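You operate a simulated robot arm through the tools that you are given. There is no shell and no other tool.

You are at the controls of a simulated robot arm. One attempt, no reset.

TASK
Spin the blue-cap and white-cap tubes at HIGH, then rack them again.
Fine: opposite wells of the small centrifuge, one full run; back into the teal rack; the lid ends shut.
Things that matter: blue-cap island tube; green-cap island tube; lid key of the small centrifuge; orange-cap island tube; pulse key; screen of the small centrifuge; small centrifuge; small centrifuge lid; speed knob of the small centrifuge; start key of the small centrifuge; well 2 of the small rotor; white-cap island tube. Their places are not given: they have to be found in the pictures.

It is judged by the outcome, as a careful person would: the job done as asked, and still so three seconds after it is handed in. It fails if anything else is knocked over, pushed out of place, dropped, spilled or broken. A push-on lid holds only when it is set on centred and level and pressed home; a screw cap is set on level and turned clockwise until tight.

THE ROBOT
A 7-joint arm with a two-finger parallel gripper, fixed in place. Base frame: the origin is at the foot of the arm, x ahead of it, y to its left, z up; the work surface is at about z = 850. Units: mm, rad, N and s.
With the tool pointing down near the work surface it reaches from about 300 to 700 mm from the base axis. Its first joint turns from -1.152 to 1.152 rad. Payload 1.57 kg.
The TCP is the grasp point between the finger pads, 30 mm short of the fingertips. In the tool frame z runs along the fingers and y along their closing line. Largest opening 110 mm; finger width 24, thickness 12; the body of the gripper, 48 by 112 mm, starts 78 mm behind the TCP.
Orientation is told as [roll, pitch, yaw] about the base's x, y, z axes, in that order, counted from this pose: with the fingers straight down and closing along the base's y, the tool's x points along the base's -x, its y along +y and its z along -z.

THE INTERFACE
- The arm moves only by the tool nudge_tool. Its argument "plan" is a list of rows, each an object (a shift or turn left out is 0, a gripper value left out holds the last) with "slide": the shift along the tool's x, y, z in mm, a list of three; "rot": the turn, a rotation vector about the tool's x, y, z in degrees, a list of three; "grip": the closure, from 0 (fully open) to 1 (shut). In form: [{"slide": [x, y, z], "rot": [ax, ay, az], "grip": grip}, ...]. A call has 1 to 20 rows; each row is the pose to reach, as a shift and turn from the pose commanded when the call began, along the tool's axes at that moment. Rows are played at 5 a second. More than 50 mm and 0.15 rad between two rows, or a gripper value outside its range, and nothing of the call is played. Where a pose cannot be reached the arm comes as near as it can. A force on the tool above 40 N (or 10 N above the force at the start of the call, whichever is more), or a blocked arm, ends the call early, and 0.2 s more pass. Each finger travels about 108 mm/s and halts on what it meets, pressing with about 43 N; the grip force reading is that of the motor and also rises with nothing between the fingers. The clock runs only during rows and for 0.2 s after the last one: add rows that repeat a pose to give the fingers time. It gives the time, the measured TCP pose, the force on the tool (base axes), the opening and the grip force at its end, in the units of the frame above (readings bear some noise), with the torque about the TCP (base axes, N m) and any sound that the robot's microphone picked up, and new pictures: "pictures" is both (left out), scene, wrist or none.
- Cameras (640 x 400 px; columns grow to the right, rows downward): "scene" is fixed at [173.4, -403.2, 1392.7]; the picture's right is [0.71, -0.71, 0.00], its down [-0.43, -0.43, -0.79] and it looks along [0.56, 0.56, -0.61] (base axes); focal length 276 px, centre (320, 200). "wrist" rides on the gripper at [70, 16, -141] in the tool frame; the picture's right is [-0.23, 0.97, 0.00], its down [-0.86, -0.20, -0.48] and it looks along [-0.47, -0.11, 0.88] (tool axes); focal length 222 px, centre (320, 200).
- locate(camera, pixels): for up to 12 pixels [column, row] of the newest picture of that camera ("zoom" is the newest enlarged one), the place [x, y, z] in the base frame of the surface seen there, good to about 2 mm, but the place of the scene camera against the robot may be out by one fixed shift of up to 12 mm in any direction. The clock stands still meanwhile.
- enlarge(camera, box): a new picture of the part [left, top, right, bottom] of that camera's present view, enlarged. The clock stands still meanwhile.
- job_done(): hands the job in; it is judged then, once.

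Open the gripper and draw the arm clear of the work before you hand the job in, unless the task says otherwise.

The tools are called after ">>>" as a command line: name --argument value ..., lists and objects as JSON in quotes. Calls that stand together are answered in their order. nudge_tool: Moves the arm, as the interface text tells. Its arguments: {"type":"object","properties":{"plan":{"type":"array","items":{"type":"object","properties":{"slide":{"type":"array","items":{"type":"number"}},"rot":{"type":"array","items":{"type":"number"}},"grip":{"type":"number"}}}},"pictures":{"type":"string","enum":["both","scene","wrist","none"]}},"required":["plan"]} The other tools are called the same way: locate (camera, pixels) gives the place of the surface under pixels of a picture; enlarge (camera, box) takes an enlarged picture of a part of a camera's view; job_done () hands the job in.

At the start:

```text
time: 0.0
ee_pos: [388.0, -100.6, 1225.6]
tool_rot: [0.0, 0.001, 0.0]
contact_force: [-0.3, 0.1, -0.4]
wrist_torque: [-0.01, -0.01, -0.01]
width: 109.8
finger_force: 0.2
```

scene: 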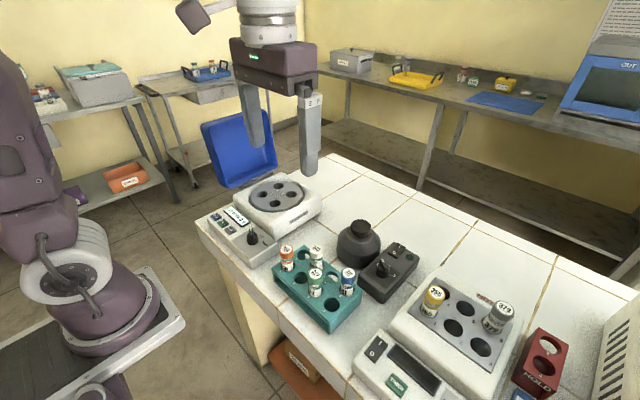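
wrist: 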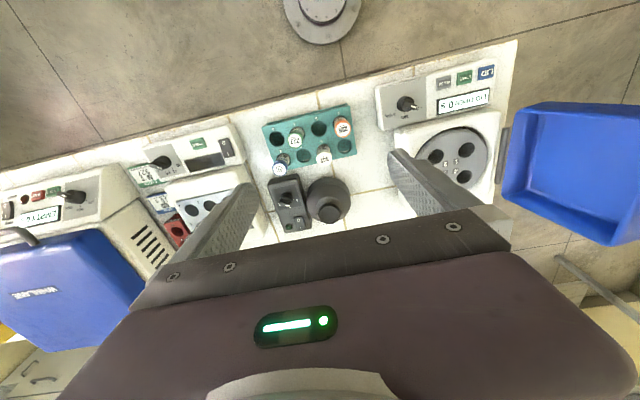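

The scene picture shows the small centrifuge near (265,205) with its blue lid open at (240,150), and the teal rack near (318,290) with four tubes. I enlarge both to read the details.

>>> enlarge --camera "scene" --box '[190, 90, 350, 270]'

>>> enlarge --camera "scene" --box '[260, 210, 430, 340]'

>>> enlarge --camera "wrist" --box '[370, 50, 530, 200]'

>>> enlarge --camera "wrist" --box '[250, 90, 380, 240]'

```text
2.22 times, centred on (270, 180) of scene
```

zoom: 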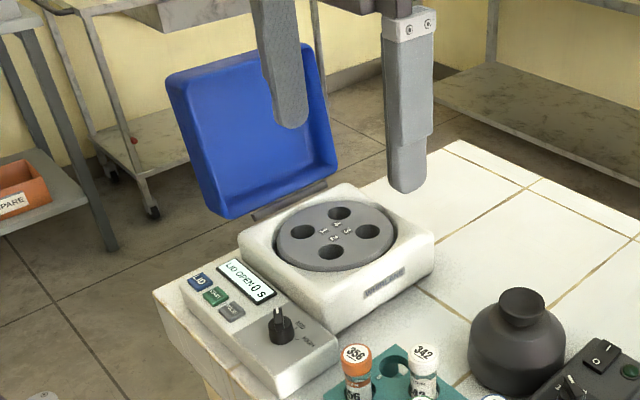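

```text
3.08 times, centred on (345, 275) of scene
```

zoom: 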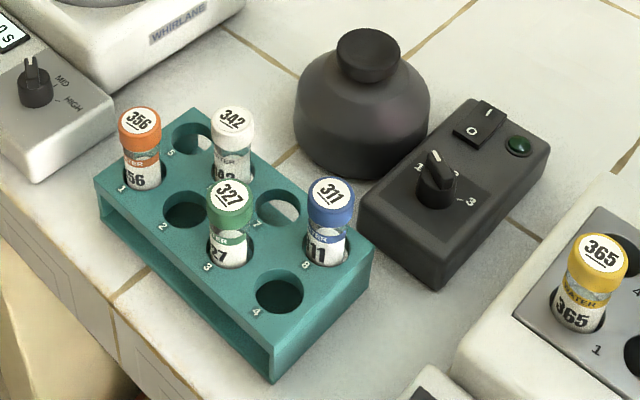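

```text
2.67 times, centred on (450, 125) of wrist
```

zoom: 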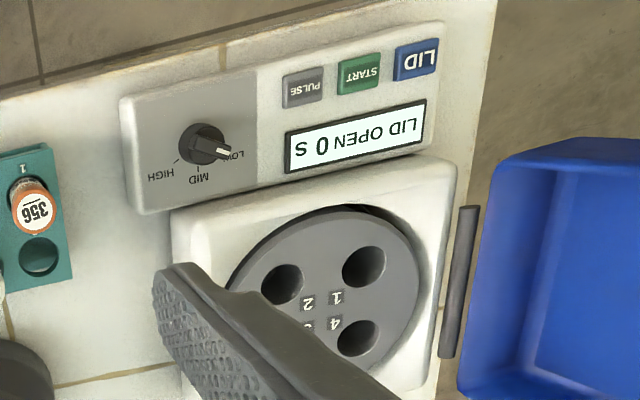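

```text
2.67 times, centred on (315, 165) of wrist
```

zoom: 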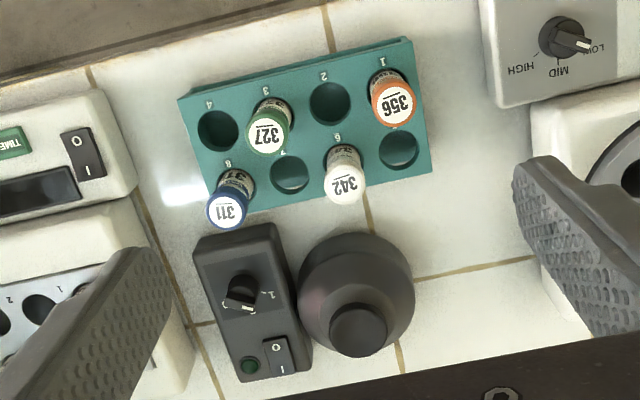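

I measure tube caps, rack holes, knob, keys, and rotor wells with both cameras.

>>> locate --camera "wrist" --pixels '[[343, 127], [323, 157], [295, 140], [279, 168], [345, 146], [319, 129], [301, 158], [272, 137], [407, 103], [418, 95], [475, 76], [487, 72]]'

>>> locate --camera "scene" --pixels '[[286, 252], [317, 249], [315, 275], [348, 273], [277, 180], [266, 188], [291, 187], [274, 201], [253, 236], [225, 213], [225, 222], [240, 214]]'

>>> enlarge --camera "wrist" --box '[370, 50, 530, 150]'

```text
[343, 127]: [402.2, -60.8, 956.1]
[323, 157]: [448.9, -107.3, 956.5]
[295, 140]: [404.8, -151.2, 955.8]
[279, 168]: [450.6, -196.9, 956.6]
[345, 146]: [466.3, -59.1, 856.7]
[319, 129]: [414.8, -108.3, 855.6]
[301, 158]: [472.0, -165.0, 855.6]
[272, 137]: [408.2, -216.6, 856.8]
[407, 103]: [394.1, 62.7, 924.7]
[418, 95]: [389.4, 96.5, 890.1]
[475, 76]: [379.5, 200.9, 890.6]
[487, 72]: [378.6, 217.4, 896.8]
```

```text
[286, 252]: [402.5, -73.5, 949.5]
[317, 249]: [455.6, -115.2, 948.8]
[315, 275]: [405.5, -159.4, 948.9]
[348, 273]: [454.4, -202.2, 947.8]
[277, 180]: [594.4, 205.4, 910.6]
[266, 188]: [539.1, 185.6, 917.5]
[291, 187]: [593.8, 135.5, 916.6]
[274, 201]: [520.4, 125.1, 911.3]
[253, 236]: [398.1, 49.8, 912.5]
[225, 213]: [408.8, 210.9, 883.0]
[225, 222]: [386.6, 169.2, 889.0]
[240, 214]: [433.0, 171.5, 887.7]
```

```text
4.00 times, centred on (450, 100) of wrist
```

zoom: 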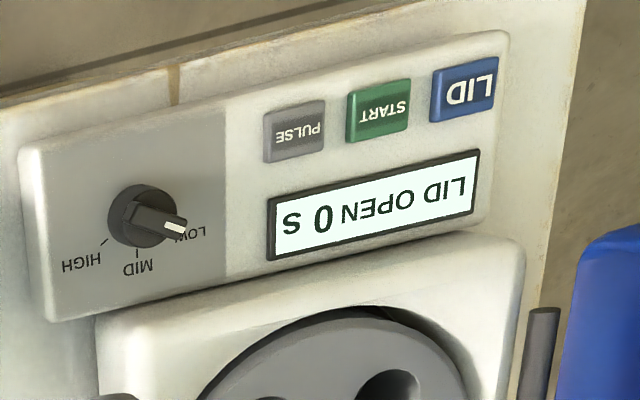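

From the wrist view: orange cap (402,-61,956), white cap (449,-107,956), green (405,-151,956), blue (451,-197,956); knob ~(394,62). Before moving nearer I measure the open lid's extents.

>>> locate --camera "scene" --pixels '[[203, 124], [246, 112], [274, 163], [220, 188], [240, 150], [250, 184], [270, 175], [235, 205], [300, 205], [320, 190], [195, 135], [255, 115]]'

>>> locate --camera "wrist" --pixels '[[520, 110], [640, 105], [505, 205], [600, 240], [545, 150], [505, 130], [500, 180], [398, 128], [440, 190], [470, 135], [455, 150], [440, 157]]'

```text
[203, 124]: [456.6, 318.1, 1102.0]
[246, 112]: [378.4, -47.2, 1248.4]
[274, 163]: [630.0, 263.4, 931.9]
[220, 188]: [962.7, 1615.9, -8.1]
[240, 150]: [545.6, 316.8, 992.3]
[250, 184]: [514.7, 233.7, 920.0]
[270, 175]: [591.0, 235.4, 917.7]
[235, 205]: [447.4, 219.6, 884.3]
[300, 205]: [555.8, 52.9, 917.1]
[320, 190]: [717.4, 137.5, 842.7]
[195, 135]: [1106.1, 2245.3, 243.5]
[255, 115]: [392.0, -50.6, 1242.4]
```

```text
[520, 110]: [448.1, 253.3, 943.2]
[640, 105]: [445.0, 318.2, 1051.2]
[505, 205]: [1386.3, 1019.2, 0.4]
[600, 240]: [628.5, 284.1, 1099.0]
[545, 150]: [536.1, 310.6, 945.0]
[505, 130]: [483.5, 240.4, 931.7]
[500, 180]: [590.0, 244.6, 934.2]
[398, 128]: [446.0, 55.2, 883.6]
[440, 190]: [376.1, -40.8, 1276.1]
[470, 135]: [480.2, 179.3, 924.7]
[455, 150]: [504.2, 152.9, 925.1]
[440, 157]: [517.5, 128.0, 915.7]
```

The lid stands open at y≈250–320, x≈448–630, up to z≈1110. I move the gripper to about (380,70,1120) to look closely at the knob, keys and rotor.

>>> nudge_tool --plan '[{"slide": [0, 43, 0]}, {"slide": [0, 86, 15]}, {"slide": [2, 129, 50]}, {"slide": [5, 160, 85]}, {"slide": [8, 171, 105]}, {"slide": [8, 171, 105]}]'

```text
refused: row 3 steps farther than a row can; nothing moved
```

The step was slightly over 50 mm; I split it finer.

>>> nudge_tool --plan '[{"slide": [0, 40, 0]}, {"slide": [0, 80, 15]}, {"slide": [2, 115, 40]}, {"slide": [5, 145, 70]}, {"slide": [8, 171, 105]}, {"slide": [8, 171, 105]}]'

```text
time: 1.4
ee_pos: [378.6, 69.9, 1120.9]
tool_rot: [-0.001, -0.002, 0.001]
contact_force: [-0.3, 0.2, 0.9]
wrist_torque: [0.0, 0.02, 0.0]
width: 110.1
finger_force: 0.1
```

scene: 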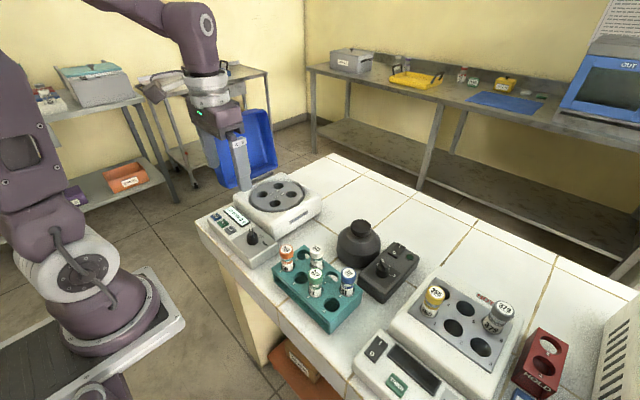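
wrist: 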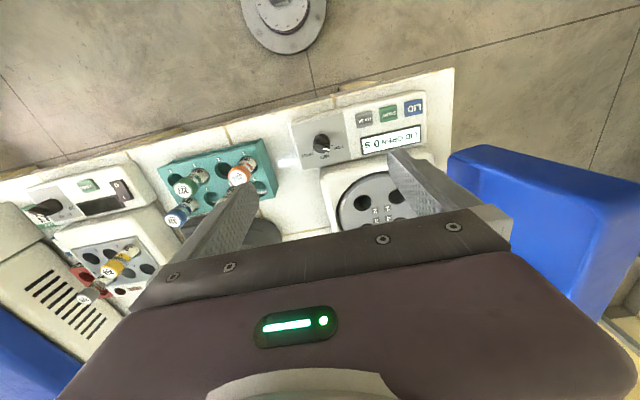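

The knob is at about (322,142) in the wrist view. I enlarge it and the panel.

>>> enlarge --camera "wrist" --box '[285, 80, 445, 180]'

>>> enlarge --camera "wrist" --box '[300, 120, 348, 168]'

>>> enlarge --camera "scene" --box '[195, 170, 335, 270]'

```text
4.00 times, centred on (365, 130) of wrist
```

zoom: 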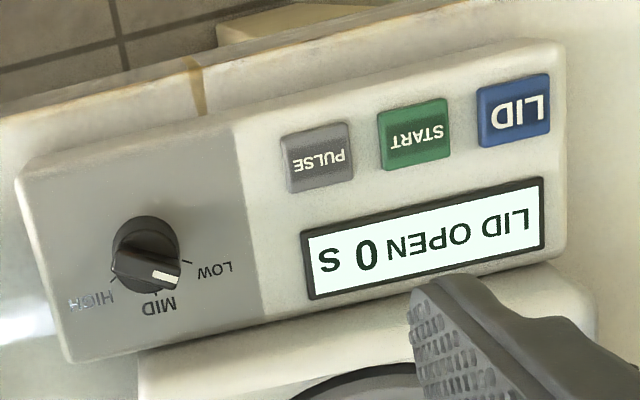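

```text
8.33 times, centred on (324, 144) of wrist
```

zoom: 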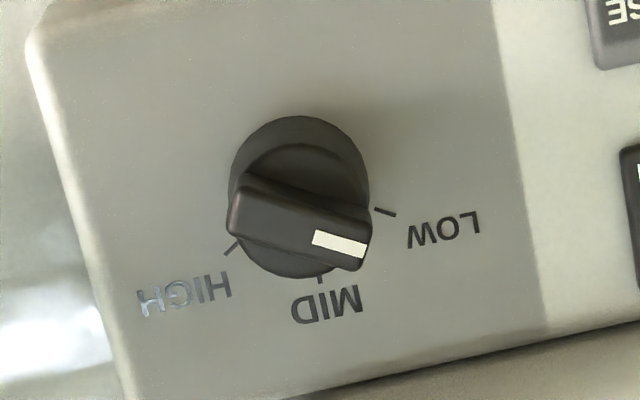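

```text
4.00 times, centred on (265, 220) of scene
```

zoom: 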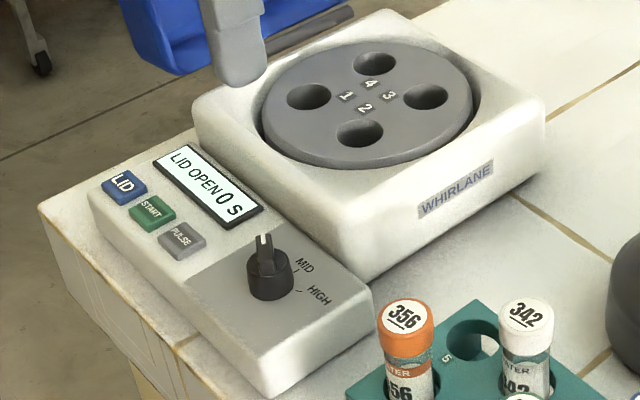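

I measure the knob blade, tick marks, keys and panel surface in the wrist picture.

>>> locate --camera "wrist" --pixels '[[329, 149], [321.6, 146], [314.8, 143.5], [331.8, 145.4], [324, 153.4], [313.3, 150.2], [320, 125], [364.2, 119.2], [388.2, 113.2], [413.2, 107.5], [391, 140], [308, 160]]'

>>> locate --camera "wrist" --pixels '[[335, 170], [299, 121], [426, 93], [427, 143], [345, 205], [392, 197], [362, 203], [377, 211], [410, 168], [380, 170], [340, 175], [430, 165]]'

```text
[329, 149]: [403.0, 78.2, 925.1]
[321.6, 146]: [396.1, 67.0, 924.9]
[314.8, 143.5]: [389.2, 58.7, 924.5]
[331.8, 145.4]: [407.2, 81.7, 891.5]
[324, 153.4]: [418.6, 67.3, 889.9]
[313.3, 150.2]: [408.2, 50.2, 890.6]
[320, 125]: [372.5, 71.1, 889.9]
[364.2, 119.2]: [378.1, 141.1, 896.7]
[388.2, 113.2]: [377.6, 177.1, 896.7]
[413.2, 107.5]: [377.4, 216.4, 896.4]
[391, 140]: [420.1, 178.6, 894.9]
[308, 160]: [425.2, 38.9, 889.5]
```

```text
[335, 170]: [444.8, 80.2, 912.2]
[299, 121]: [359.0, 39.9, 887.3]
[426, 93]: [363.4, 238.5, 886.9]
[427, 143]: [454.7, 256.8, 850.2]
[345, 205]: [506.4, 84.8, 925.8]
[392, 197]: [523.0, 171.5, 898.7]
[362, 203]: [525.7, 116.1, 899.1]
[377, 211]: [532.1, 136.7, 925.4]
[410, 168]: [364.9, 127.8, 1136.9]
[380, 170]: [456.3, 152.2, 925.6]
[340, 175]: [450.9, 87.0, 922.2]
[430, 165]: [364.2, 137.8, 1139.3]
```

Panel plane is z≈890, knob top z≈925 at about (396,67), ticks LOW (407,82), MID (419,67), HIGH (408,50). I check the heights within the knob to find where the blade ends.

>>> locate --camera "wrist" --pixels '[[321.6, 139], [321.6, 137], [324.5, 139], [319, 139], [321.6, 141], [328, 143], [316, 148.5], [320, 151], [324, 151], [322, 135.2], [315, 139], [328.5, 138.5]]'

>>> enlarge --camera "scene" --box '[235, 220, 275, 250]'

>>> enlarge --camera "wrist" --box '[140, 130, 300, 230]'

```text
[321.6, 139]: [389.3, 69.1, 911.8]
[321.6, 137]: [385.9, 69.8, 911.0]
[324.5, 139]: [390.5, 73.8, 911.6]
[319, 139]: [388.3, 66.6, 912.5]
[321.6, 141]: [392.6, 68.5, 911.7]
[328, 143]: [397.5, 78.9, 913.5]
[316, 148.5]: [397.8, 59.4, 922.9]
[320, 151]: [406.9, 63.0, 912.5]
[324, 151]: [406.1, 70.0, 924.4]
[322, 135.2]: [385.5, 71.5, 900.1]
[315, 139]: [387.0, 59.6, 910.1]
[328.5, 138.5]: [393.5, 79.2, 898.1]
```

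```text
13.33 times, centred on (255, 235) of scene
```

zoom: 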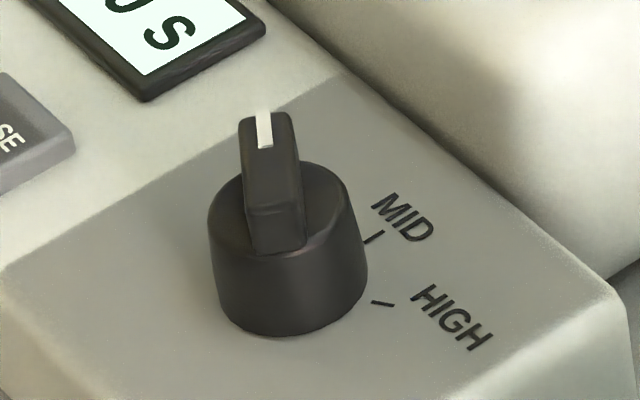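

```text
4.00 times, centred on (220, 180) of wrist
```

zoom: 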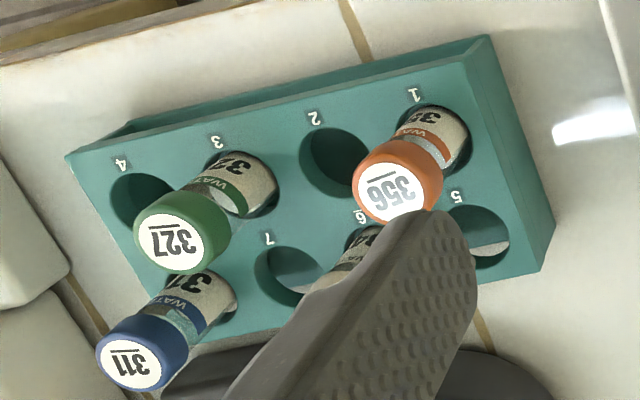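

The blade rises from z≈912 to 925, pointing about 54° from +x towards +y (LOW). I rotate the gripper so its fingers will close across the blade, narrow the opening to ~50 mm, and come down to TCP z≈1000 above it for a check.

>>> nudge_tool --plan '[{"slide": [-3, 0, 15], "rot": [0, 0, -8], "grip": 0.2}, {"slide": [-6, -1, 30], "rot": [0, 0, -16], "grip": 0.4}, {"slide": [-9, -1, 45], "rot": [0, 0, -24], "grip": 0.545}, {"slide": [-12, -2, 60], "rot": [0, 0, -32], "grip": 0.545}, {"slide": [-15, -2, 80], "rot": [0, 0, -40], "grip": 0.545}, {"slide": [-16.5, -2.4, 100], "rot": [0, 0, -47], "grip": 0.545}, {"slide": [-16.5, -2.4, 120], "rot": [0, 0, -54], "grip": 0.545}, {"slide": [-16.5, -2.4, 120], "rot": [0, 0, -54], "grip": 0.545}, {"slide": [-16.5, -2.4, 120], "rot": [0, 0, -54], "grip": 0.545}]'

```text
time: 3.4
ee_pos: [397.7, 67.4, 998.9]
tool_rot: [0.0, 0.0, 0.943]
contact_force: [-0.1, 0.2, 0.2]
wrist_torque: [-0.01, 0.03, -0.02]
width: 50.0
finger_force: 0.0
```

scene: 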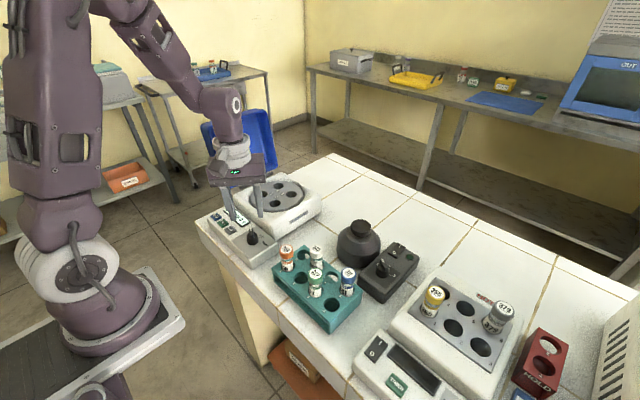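
wrist: 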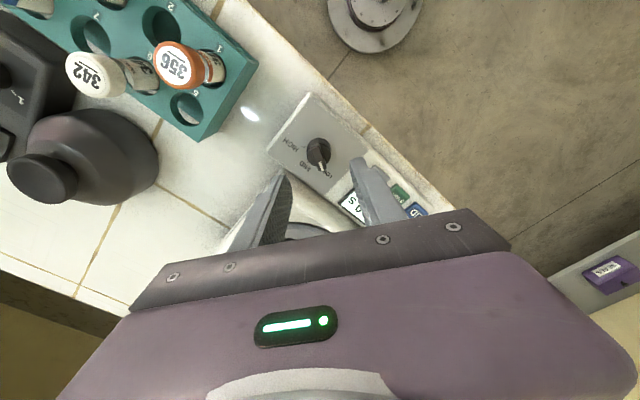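

The gripper now straddles the knob at image (318,153). I enlarge to check that the blade lies square to the fingers.

>>> enlarge --camera "wrist" --box '[278, 128, 358, 178]'

>>> locate --camera "wrist" --pixels '[[323, 167], [318, 150], [313, 140], [318, 160], [310, 148], [328, 146]]'

```text
8.00 times, centred on (318, 153) of wrist
```

zoom: 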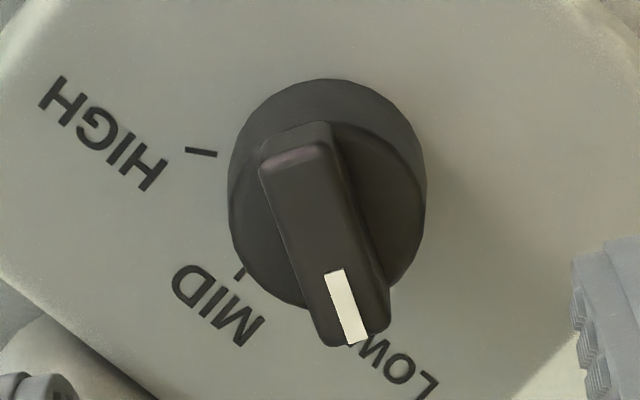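

```text
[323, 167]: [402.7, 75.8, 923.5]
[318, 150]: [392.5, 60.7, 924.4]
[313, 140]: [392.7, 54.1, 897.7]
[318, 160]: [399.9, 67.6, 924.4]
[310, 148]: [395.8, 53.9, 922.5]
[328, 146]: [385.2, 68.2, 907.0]
```

I measure the blade's two ends and its middle line to get its centre and angle.

>>> locate --camera "wrist" --pixels '[[321.6, 169], [315.6, 149.2], [318.4, 158], [319.5, 162], [317, 153], [312.5, 152], [323, 152]]'

```text
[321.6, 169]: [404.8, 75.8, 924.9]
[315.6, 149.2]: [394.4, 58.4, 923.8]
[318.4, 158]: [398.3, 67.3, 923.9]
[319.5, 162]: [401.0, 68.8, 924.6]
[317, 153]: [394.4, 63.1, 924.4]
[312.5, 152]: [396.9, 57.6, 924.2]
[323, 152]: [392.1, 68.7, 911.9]
```

Blade centre is about (398,67), angle ~57°, nicely between the fingers. I descend to fingertip z≈914 and close on the blade.

>>> nudge_tool --plan '[{"slide": [0, -1.2, 25], "grip": 0.545}, {"slide": [0, -1.2, 45], "grip": 0.545}, {"slide": [0, -1.2, 55], "grip": 0.545}, {"slide": [0, -1.2, 55], "grip": 0.545}, {"slide": [0, -1.2, 55], "grip": 0.75}, {"slide": [0, -1.2, 55], "grip": 1.0}, {"slide": [0, -1.2, 55], "grip": 1.0}, {"slide": [0, -1.2, 55], "grip": 1.0}]'

```text
time: 5.2
ee_pos: [399.4, 66.8, 946.3]
tool_rot: [0.001, -0.001, 0.943]
contact_force: [-8.6, 10.8, -5.5]
wrist_torque: [0.74, -0.15, -0.02]
width: 10.0
finger_force: 28.3
```

scene: 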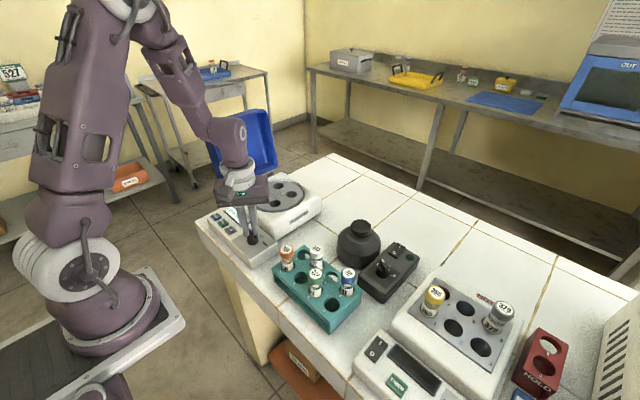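
wrist: 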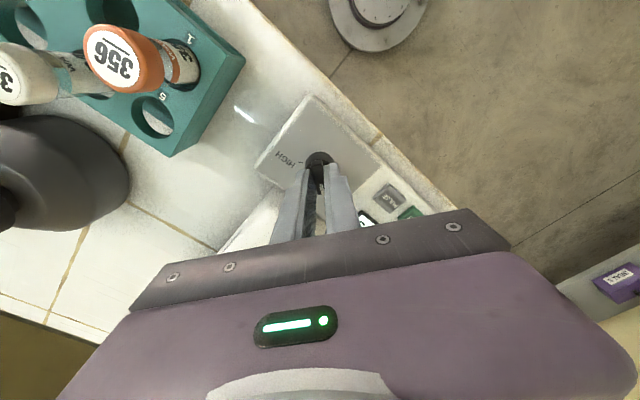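

The fingers hold the blade at 10 mm width; the side force suggests the grip is ~1 mm off along the closing line, so I relax that and turn clockwise (seen from above) by 111° to HIGH.

>>> nudge_tool --plan '[{"slide": [0, 0.8, 0], "rot": [0, 0, 0], "grip": 1.0}, {"slide": [0, 1, 0], "rot": [0, 0, 7], "grip": 1.0}, {"slide": [0, 1, 0], "rot": [0, 0, 15], "grip": 1.0}, {"slide": [0, 1, 0], "rot": [0, 0, 23], "grip": 1.0}, {"slide": [0, 1, 0], "rot": [0, 0, 31], "grip": 1.0}, {"slide": [0, 1, 0], "rot": [0, 0, 39], "grip": 1.0}, {"slide": [0, 1, 0], "rot": [0, 0, 47], "grip": 1.0}, {"slide": [0, 1, 0], "rot": [0, 0, 55], "grip": 1.0}, {"slide": [0, 1, 0], "rot": [0, 0, 63], "grip": 1.0}, {"slide": [0, 1, 0], "rot": [0, 0, 71], "grip": 1.0}, {"slide": [0, 1, 0], "rot": [0, 0, 79], "grip": 1.0}, {"slide": [0, 1, 0], "rot": [0, 0, 87], "grip": 1.0}, {"slide": [0, 1, 0], "rot": [0, 0, 95], "grip": 1.0}, {"slide": [0, 1, 0], "rot": [0, 0, 103], "grip": 1.0}, {"slide": [0, 1, 0], "rot": [0, 0, 111], "grip": 1.0}, {"slide": [0, 1, 0], "rot": [0, 0, 111], "grip": 1.0}, {"slide": [0, 1, 0], "rot": [0, 0, 111], "grip": 1.0}]'

```text
time: 8.8
ee_pos: [398.1, 69.0, 946.3]
tool_rot: [0.001, -0.001, -0.995]
contact_force: [7.2, 0.1, 20.1]
wrist_torque: [0.31, 0.03, 0.0]
width: 9.9
finger_force: 28.5
```

scene: 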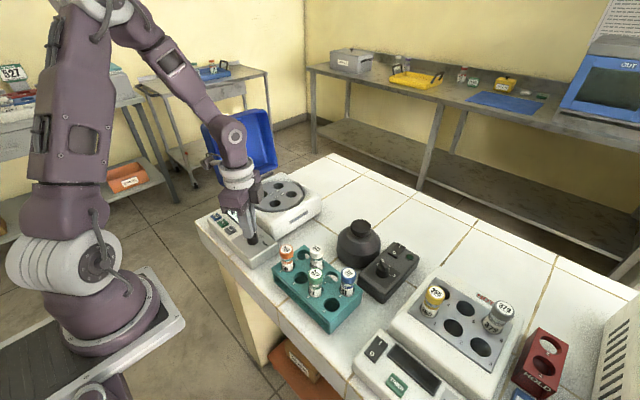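
wrist: 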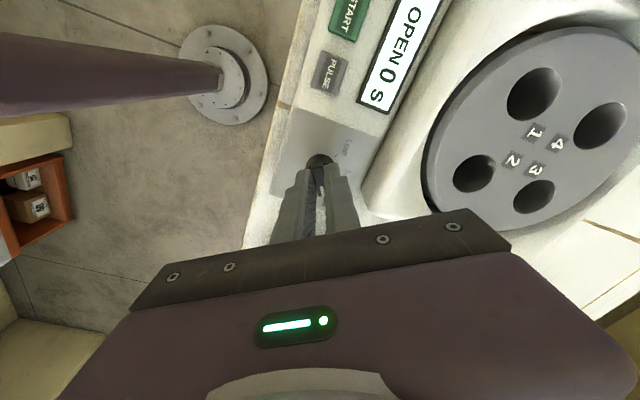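

The yaw is now -57° and the width is unchanged, so the knob turned with the fingers. I open and lift straight up to check the pointer.

>>> nudge_tool --plan '[{"slide": [0, 0, 0], "grip": 0.7}, {"slide": [0, 0, 0], "grip": 0.6}, {"slide": [0, 0, -15], "grip": 0.55}, {"slide": [0, 0, -45], "grip": 0.55}, {"slide": [0, 0, -75], "grip": 0.55}, {"slide": [0, 0, -75], "grip": 0.55}]'

>>> enlarge --camera "scene" --box '[195, 195, 295, 265]'

>>> enlarge --camera "wrist" --box '[270, 118, 370, 180]'

```text
time: 10.2
ee_pos: [398.7, 67.3, 1021.6]
tool_rot: [0.0, 0.0, -0.993]
contact_force: [-0.1, 0.7, 0.7]
wrist_torque: [0.01, -0.01, -0.01]
width: 49.5
finger_force: 0.0
```

scene: 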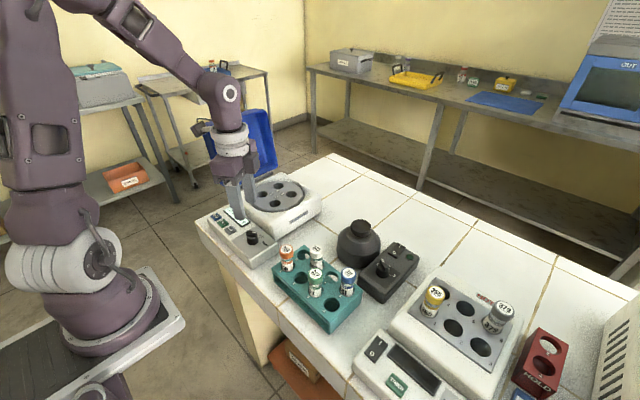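
wrist: 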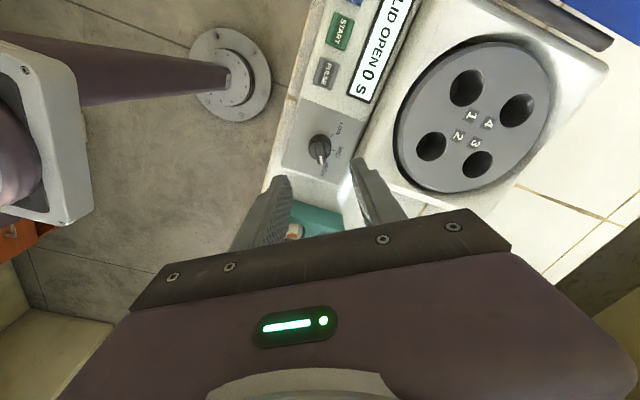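

```text
5.71 times, centred on (245, 230) of scene
```

zoom: 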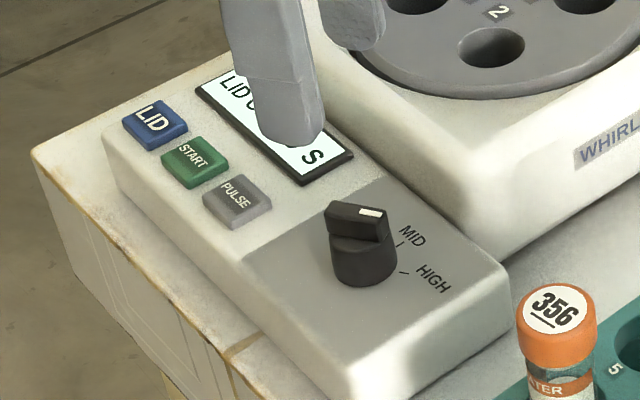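

```text
6.40 times, centred on (320, 149) of wrist
```

zoom: 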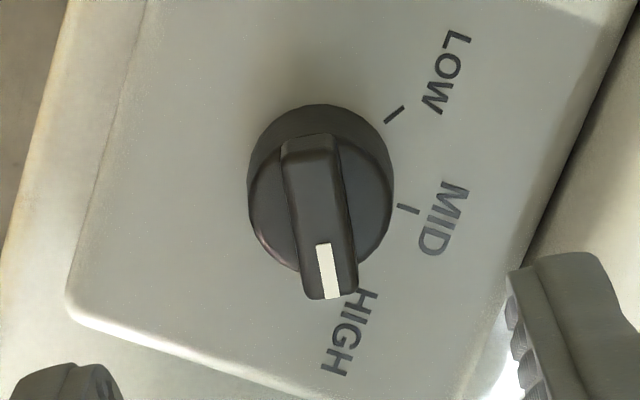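

The pointer is now near the HIGH mark. I measure pointer ends and ticks to verify its angle.

>>> locate --camera "wrist" --pixels '[[322, 162.5], [321, 156], [320, 150], [319, 144], [331.7, 135.6], [333.75, 150.25], [324, 172], [326, 165], [314, 157], [322, 137]]'

>>> enlarge --camera "scene" --box '[235, 220, 275, 250]'

```text
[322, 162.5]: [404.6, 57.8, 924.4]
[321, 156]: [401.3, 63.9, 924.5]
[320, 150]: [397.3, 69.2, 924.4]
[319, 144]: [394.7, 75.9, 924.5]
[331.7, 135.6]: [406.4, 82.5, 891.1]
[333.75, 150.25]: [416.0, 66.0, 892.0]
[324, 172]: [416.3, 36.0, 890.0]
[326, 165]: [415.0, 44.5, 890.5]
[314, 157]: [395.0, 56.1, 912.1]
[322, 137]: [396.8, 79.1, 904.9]
```

```text
13.33 times, centred on (255, 235) of scene
```

zoom: 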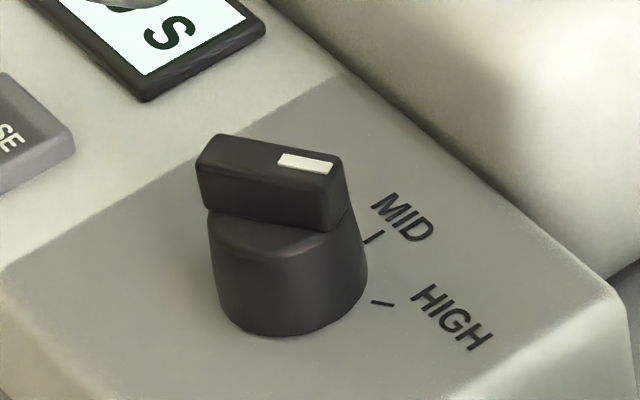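

The pointer is parallel to the HIGH tick (about -60°), so the knob is set. Next I enlarge the rotor in the wrist picture and measure well rims.

>>> enlarge --camera "wrist" --box '[390, 30, 570, 200]'

```text
2.35 times, centred on (480, 115) of wrist
```

zoom: 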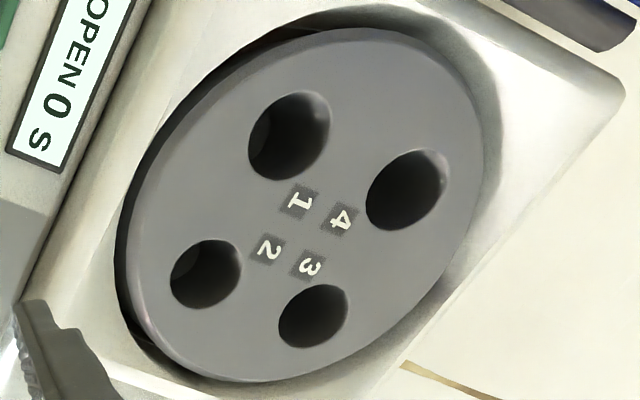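

I raise and move the arm with yaw back to 0 to stand over the rotor at about (560,140,1100) for a clean view of the wells.

>>> nudge_tool --plan '[{"slide": [0, 0, -40], "rot": [0, 0, 0]}, {"slide": [-3, 20, -70], "rot": [0, 0, -7]}, {"slide": [-7, 50, -79], "rot": [0, 0, -14]}, {"slide": [-11, 80, -79], "rot": [0, 0, -22]}, {"slide": [-16, 110, -79], "rot": [0, 0, -30]}, {"slide": [-21, 135, -79], "rot": [0, 0, -38]}, {"slide": [-25, 155, -79], "rot": [0, 0, -46]}, {"slide": [-28.6, 176.2, -79], "rot": [0, 0, -54]}, {"slide": [-28.6, 176.2, -79], "rot": [0, 0, -57]}, {"slide": [-28.6, 176.2, -79], "rot": [0, 0, -57]}]'

```text
time: 12.4
ee_pos: [561.0, 141.5, 1098.9]
tool_rot: [-0.001, -0.002, 0.002]
contact_force: [-0.2, 0.0, -0.7]
wrist_torque: [-0.01, 0.01, 0.02]
width: 49.5
finger_force: 0.0
```

scene: 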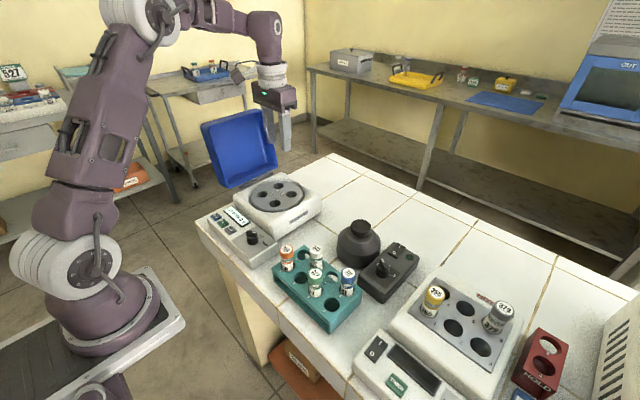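
wrist: 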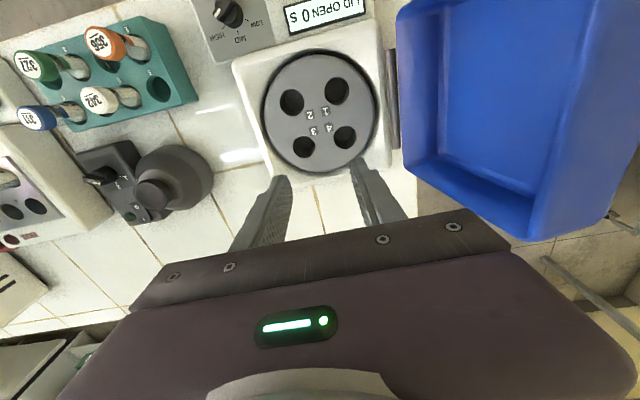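

The rotor is clearly visible at (322,112), with wells 1–4 around it. I enlarge it and the lid.

>>> enlarge --camera "wrist" --box '[250, 50, 394, 180]'

>>> enlarge --camera "wrist" --box '[370, 0, 640, 240]'

```text
3.08 times, centred on (322, 115) of wrist
```

zoom: 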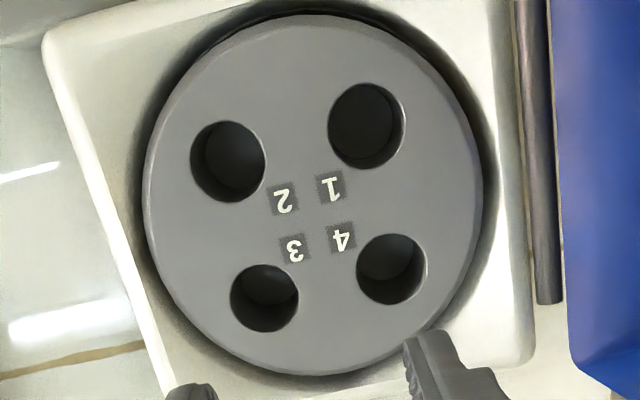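

```text
1.67 times, centred on (505, 120) of wrist
```

zoom: 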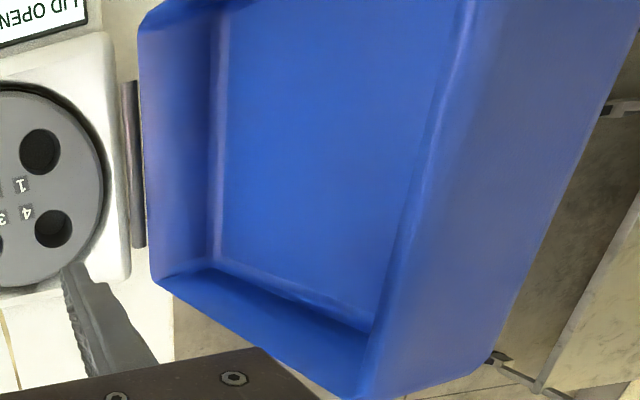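

I locate points just outside each well's rim to find the well centres.

>>> locate --camera "wrist" --pixels '[[278.5, 102], [305.8, 102.3], [292.1, 87.7], [292.1, 116.9], [332.4, 137.4], [358.4, 137.4], [345, 124.4], [345, 150.4], [319.4, 120.8]]'

>>> locate --camera "wrist" --pixels '[[323.3, 90.6], [351.2, 91], [337.3, 75.7], [337.3, 106.2], [291.5, 146.8], [316.5, 146.8], [304.1, 134.8], [304.1, 159.2], [292.1, 102], [345, 137.4], [337.3, 91], [304.1, 146.8]]'

>>> locate --camera "wrist" --pixels '[[393, 40], [395, 100], [400, 10], [403, 100], [410, 160], [430, 160], [520, 60], [532, 230], [615, 60], [560, 200], [460, 100], [390, 140]]'

```text
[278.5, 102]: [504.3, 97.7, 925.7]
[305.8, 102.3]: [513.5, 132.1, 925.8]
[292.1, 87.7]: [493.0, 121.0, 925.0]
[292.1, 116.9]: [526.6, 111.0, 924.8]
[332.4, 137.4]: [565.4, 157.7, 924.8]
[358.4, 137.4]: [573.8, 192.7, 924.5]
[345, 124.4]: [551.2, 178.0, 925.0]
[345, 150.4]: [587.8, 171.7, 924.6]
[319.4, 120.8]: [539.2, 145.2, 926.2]
```

```text
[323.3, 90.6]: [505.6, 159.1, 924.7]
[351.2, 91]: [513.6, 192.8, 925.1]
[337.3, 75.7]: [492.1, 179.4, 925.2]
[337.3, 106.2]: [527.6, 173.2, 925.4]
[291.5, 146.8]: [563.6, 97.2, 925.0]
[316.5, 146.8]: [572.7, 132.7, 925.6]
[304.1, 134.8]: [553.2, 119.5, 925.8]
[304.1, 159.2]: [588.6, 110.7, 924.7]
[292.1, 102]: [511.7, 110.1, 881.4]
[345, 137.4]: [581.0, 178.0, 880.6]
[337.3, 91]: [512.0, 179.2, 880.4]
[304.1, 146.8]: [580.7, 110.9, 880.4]
```

```text
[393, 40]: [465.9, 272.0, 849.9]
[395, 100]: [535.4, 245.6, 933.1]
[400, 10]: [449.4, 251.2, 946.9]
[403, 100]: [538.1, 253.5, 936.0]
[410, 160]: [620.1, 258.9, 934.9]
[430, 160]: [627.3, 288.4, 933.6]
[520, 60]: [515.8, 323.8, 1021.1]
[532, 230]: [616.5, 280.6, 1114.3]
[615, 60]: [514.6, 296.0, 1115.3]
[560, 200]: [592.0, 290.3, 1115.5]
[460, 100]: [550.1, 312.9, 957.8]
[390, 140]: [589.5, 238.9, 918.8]
```

Well centres come out as 1 (510,176), 2 (509,115), 3 (570,115), 4 (570,175), rotor centre (539.5,145.4), rim z 925, floor z≈881. Now I measure the flask and boxes near the rack for clearance.

>>> locate --camera "wrist" --pixels '[[150, 195], [175, 160], [205, 175], [110, 155], [100, 180], [135, 175], [105, 98], [75, 115], [88, 25], [155, 20], [190, 95], [160, 85]]'

>>> nudge_tool --plan '[{"slide": [10, -45, 0]}, {"slide": [25, -90, 0]}, {"slide": [45, -130, 0]}, {"slide": [65, -170, 0]}, {"slide": [85, -210, 0]}, {"slide": [100, -250, 0]}, {"slide": [100, -255, 0]}, {"slide": [100, -255, 0]}]'

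```text
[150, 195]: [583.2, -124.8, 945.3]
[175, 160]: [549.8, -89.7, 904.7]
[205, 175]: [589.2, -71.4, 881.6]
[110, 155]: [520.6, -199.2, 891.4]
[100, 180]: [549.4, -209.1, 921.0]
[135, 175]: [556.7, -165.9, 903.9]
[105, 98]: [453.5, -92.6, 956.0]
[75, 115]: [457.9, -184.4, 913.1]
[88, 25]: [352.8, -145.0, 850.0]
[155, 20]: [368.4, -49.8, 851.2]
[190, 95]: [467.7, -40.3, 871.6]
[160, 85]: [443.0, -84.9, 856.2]
```

```text
time: 14.2
ee_pos: [463.5, -113.7, 1097.4]
tool_rot: [0.0, -0.001, -0.001]
contact_force: [-1.1, 0.3, 0.3]
wrist_torque: [0.0, 0.0, -0.02]
width: 49.7
finger_force: 0.0
```

scene: 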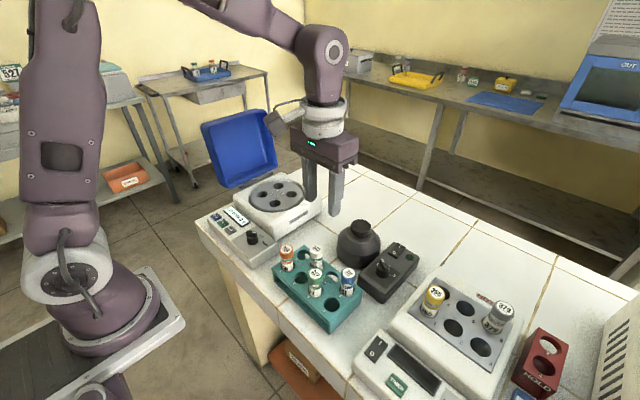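
wrist: 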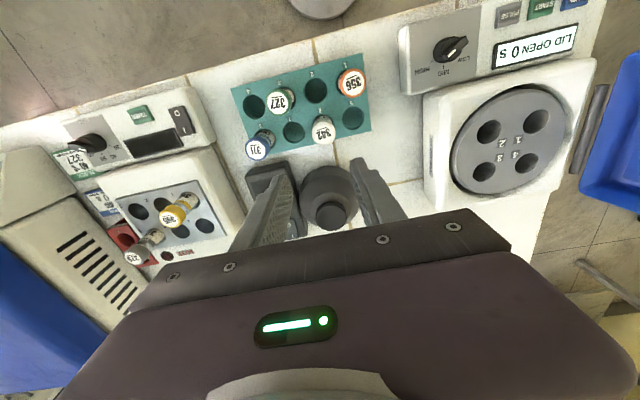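

The knob at (450,48) must be re-checked from here, and the rack with its tubes is at (305,110). I enlarge both.

>>> enlarge --camera "wrist" --box '[400, 15, 500, 85]'

>>> enlarge --camera "wrist" --box '[225, 45, 385, 175]'

```text
5.71 times, centred on (450, 50) of wrist
```

zoom: 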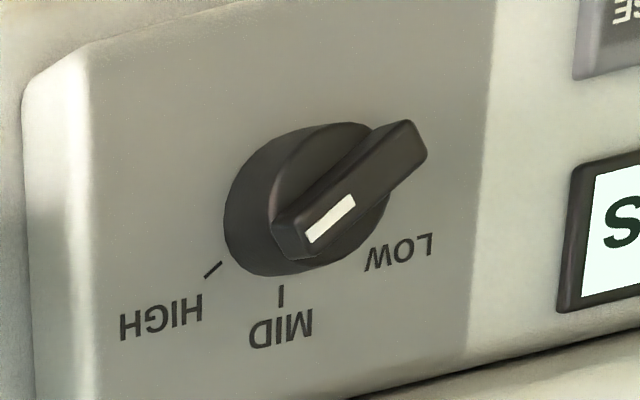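

```text
3.08 times, centred on (305, 110) of wrist
```

zoom: 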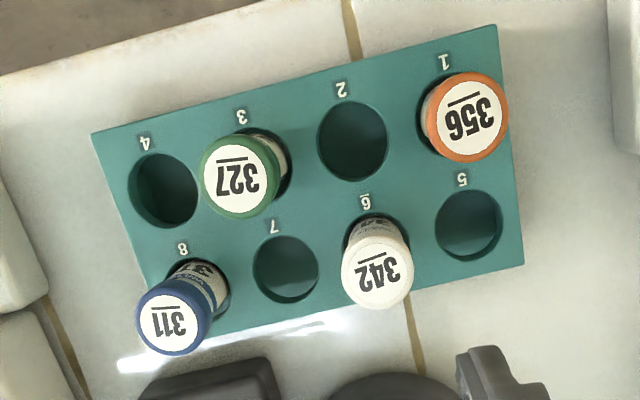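

The knob does point to HIGH. Now I locate the caps, their edges, and the rack top surface and holes.

>>> locate --camera "zoom" --pixels '[[172, 320], [377, 272], [239, 178], [468, 120], [142, 322], [203, 322], [346, 272], [408, 272], [172, 290], [172, 350], [377, 245], [377, 304]]'

>>> locate --camera "zoom" --pixels '[[431, 224], [506, 224], [469, 186], [469, 263], [249, 268], [323, 268], [286, 231], [286, 308], [110, 140], [490, 40], [515, 260], [230, 320]]'

>>> locate --camera "zoom" --pixels '[[315, 141], [390, 141], [352, 98], [352, 184], [125, 190], [202, 190], [163, 150], [163, 231], [205, 275], [215, 300], [395, 235], [370, 228]]'

```text
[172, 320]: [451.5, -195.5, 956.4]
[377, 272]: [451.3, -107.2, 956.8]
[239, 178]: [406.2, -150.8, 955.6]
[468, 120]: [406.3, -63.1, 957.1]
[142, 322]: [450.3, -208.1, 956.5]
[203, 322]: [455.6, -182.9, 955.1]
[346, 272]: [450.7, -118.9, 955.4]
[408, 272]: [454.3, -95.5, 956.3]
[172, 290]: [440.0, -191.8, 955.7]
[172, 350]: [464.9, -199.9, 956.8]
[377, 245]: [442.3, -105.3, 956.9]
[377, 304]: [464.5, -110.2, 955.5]
```

```text
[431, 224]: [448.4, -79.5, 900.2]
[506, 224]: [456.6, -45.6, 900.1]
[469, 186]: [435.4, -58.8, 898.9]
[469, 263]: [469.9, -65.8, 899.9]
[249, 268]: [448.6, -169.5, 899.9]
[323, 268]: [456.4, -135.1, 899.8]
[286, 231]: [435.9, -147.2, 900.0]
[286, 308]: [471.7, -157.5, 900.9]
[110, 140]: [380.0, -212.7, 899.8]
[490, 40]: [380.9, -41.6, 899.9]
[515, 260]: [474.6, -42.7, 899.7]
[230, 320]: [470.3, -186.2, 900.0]
```

```text
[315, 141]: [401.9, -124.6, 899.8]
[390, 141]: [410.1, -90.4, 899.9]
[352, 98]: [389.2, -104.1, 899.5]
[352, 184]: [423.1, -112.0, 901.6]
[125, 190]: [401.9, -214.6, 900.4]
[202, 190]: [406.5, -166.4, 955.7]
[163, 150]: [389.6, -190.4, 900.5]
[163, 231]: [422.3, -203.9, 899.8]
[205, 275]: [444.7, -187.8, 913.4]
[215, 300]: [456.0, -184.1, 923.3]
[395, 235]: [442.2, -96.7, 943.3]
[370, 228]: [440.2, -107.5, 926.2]
```

Rack holes are on x≈406/453 and y≈-62.5/-107.5/-152.5/-197.5, rack top z=900; the white cap is at (452,-107,956), blue at (452,-196,956), cap diameter ≈29 mm. I position above the white cap with a 48 mm opening and check alignment before descending.

>>> nudge_tool --plan '[{"slide": [4, 4, 25], "grip": 0.56}, {"slide": [7.7, 7.7, 50], "grip": 0.56}, {"slide": [7.7, 7.7, 75], "grip": 0.56}, {"slide": [7.7, 7.7, 90], "grip": 0.56}, {"slide": [7.7, 7.7, 90], "grip": 0.56}, {"slide": [7.7, 7.7, 90], "grip": 0.56}]'

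>>> enlarge --camera "wrist" --box '[240, 110, 400, 230]'

```text
time: 15.6
ee_pos: [453.7, -107.5, 1010.1]
tool_rot: [0.001, 0.0, 0.0]
contact_force: [0.0, 0.7, 0.0]
wrist_torque: [0.02, 0.02, -0.01]
width: 48.3
finger_force: 0.0
```

scene: 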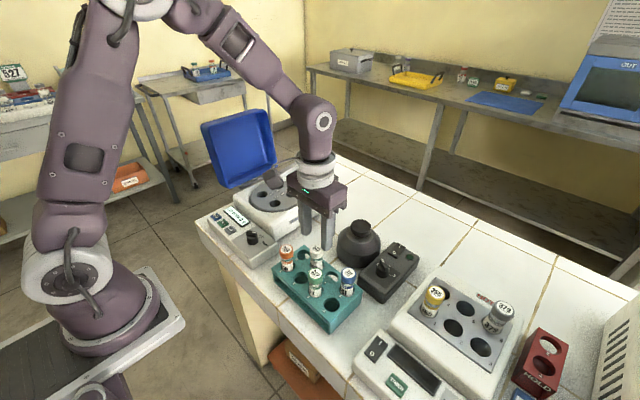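
wrist: 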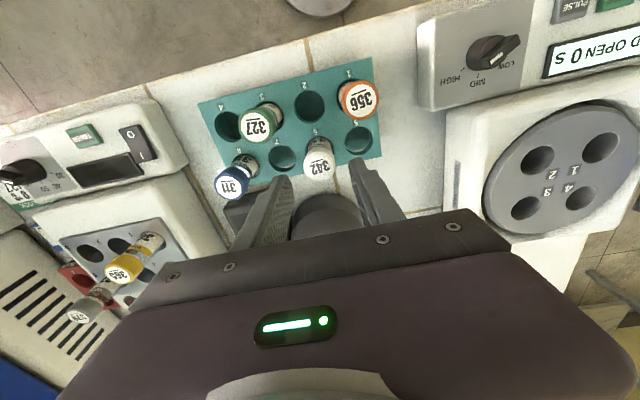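

```text
3.33 times, centred on (320, 170) of wrist
```

zoom: 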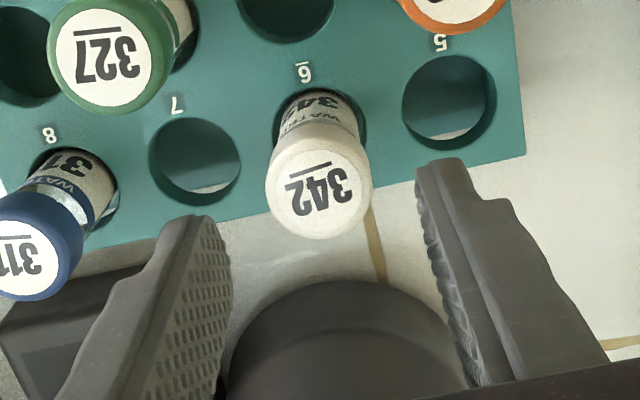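

I measure the white cap top again from this nearer view.

>>> locate --camera "zoom" --pixels '[[318, 195], [272, 195], [366, 195], [318, 158], [318, 232], [300, 160], [340, 160]]'

>>> locate --camera "wrist" --pixels '[[150, 105], [190, 160], [205, 150], [250, 215], [210, 200], [235, 182], [362, 100], [258, 123], [180, 200], [270, 215]]'

```text
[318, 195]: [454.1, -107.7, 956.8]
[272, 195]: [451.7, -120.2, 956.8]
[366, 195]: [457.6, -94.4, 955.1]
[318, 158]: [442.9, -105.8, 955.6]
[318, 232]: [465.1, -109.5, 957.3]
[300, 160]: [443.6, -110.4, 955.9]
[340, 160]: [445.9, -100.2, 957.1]
```

```text
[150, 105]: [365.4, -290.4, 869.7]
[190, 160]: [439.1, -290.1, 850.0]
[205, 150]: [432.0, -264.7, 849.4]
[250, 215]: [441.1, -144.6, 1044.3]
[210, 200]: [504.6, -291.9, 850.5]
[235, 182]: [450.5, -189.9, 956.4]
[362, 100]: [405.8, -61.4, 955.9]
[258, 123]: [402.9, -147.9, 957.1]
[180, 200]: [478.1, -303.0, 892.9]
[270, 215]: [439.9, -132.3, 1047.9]
```

The white cap centre is (454,-107.5). I descend so the pads straddle the cap at TCP z≈940 (fingertips ~10 mm above the rack top) and close.

>>> nudge_tool --plan '[{"slide": [-1.6, 0.3, 25], "grip": 0.56}, {"slide": [-1.6, 0.3, 48], "grip": 0.56}, {"slide": [-1.6, 0.3, 63], "grip": 0.56}, {"slide": [-1.6, 0.3, 70], "grip": 0.56}, {"slide": [-1.6, 0.3, 70], "grip": 0.65}, {"slide": [-1.6, 0.3, 70], "grip": 0.8}, {"slide": [-1.6, 0.3, 70], "grip": 0.9}, {"slide": [-1.6, 0.3, 70], "grip": 0.9}]'

```text
time: 17.4
ee_pos: [454.1, -105.6, 939.6]
tool_rot: [-0.002, 0.0, 0.0]
contact_force: [0.0, -0.1, -1.1]
wrist_torque: [0.06, 0.0, 0.0]
width: 28.9
finger_force: 38.5
```

scene: 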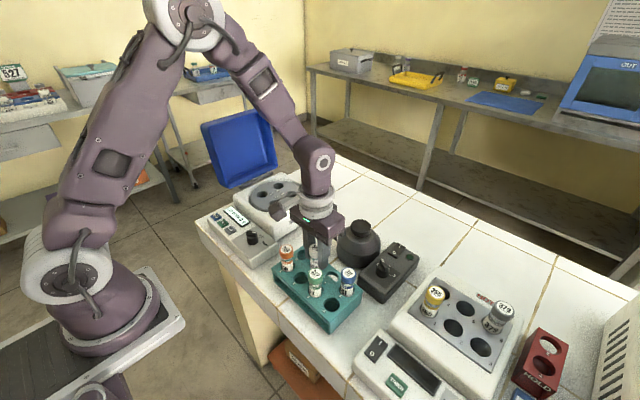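
wrist: 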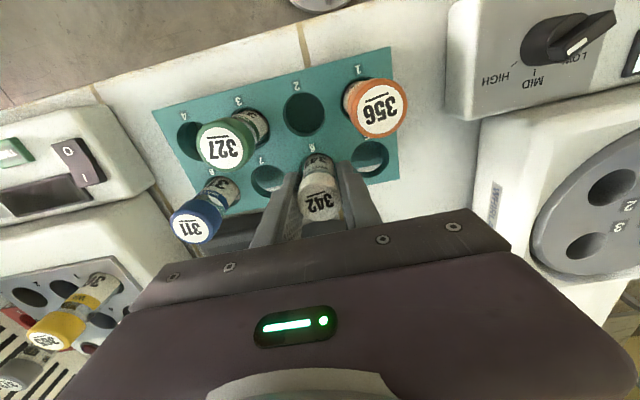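

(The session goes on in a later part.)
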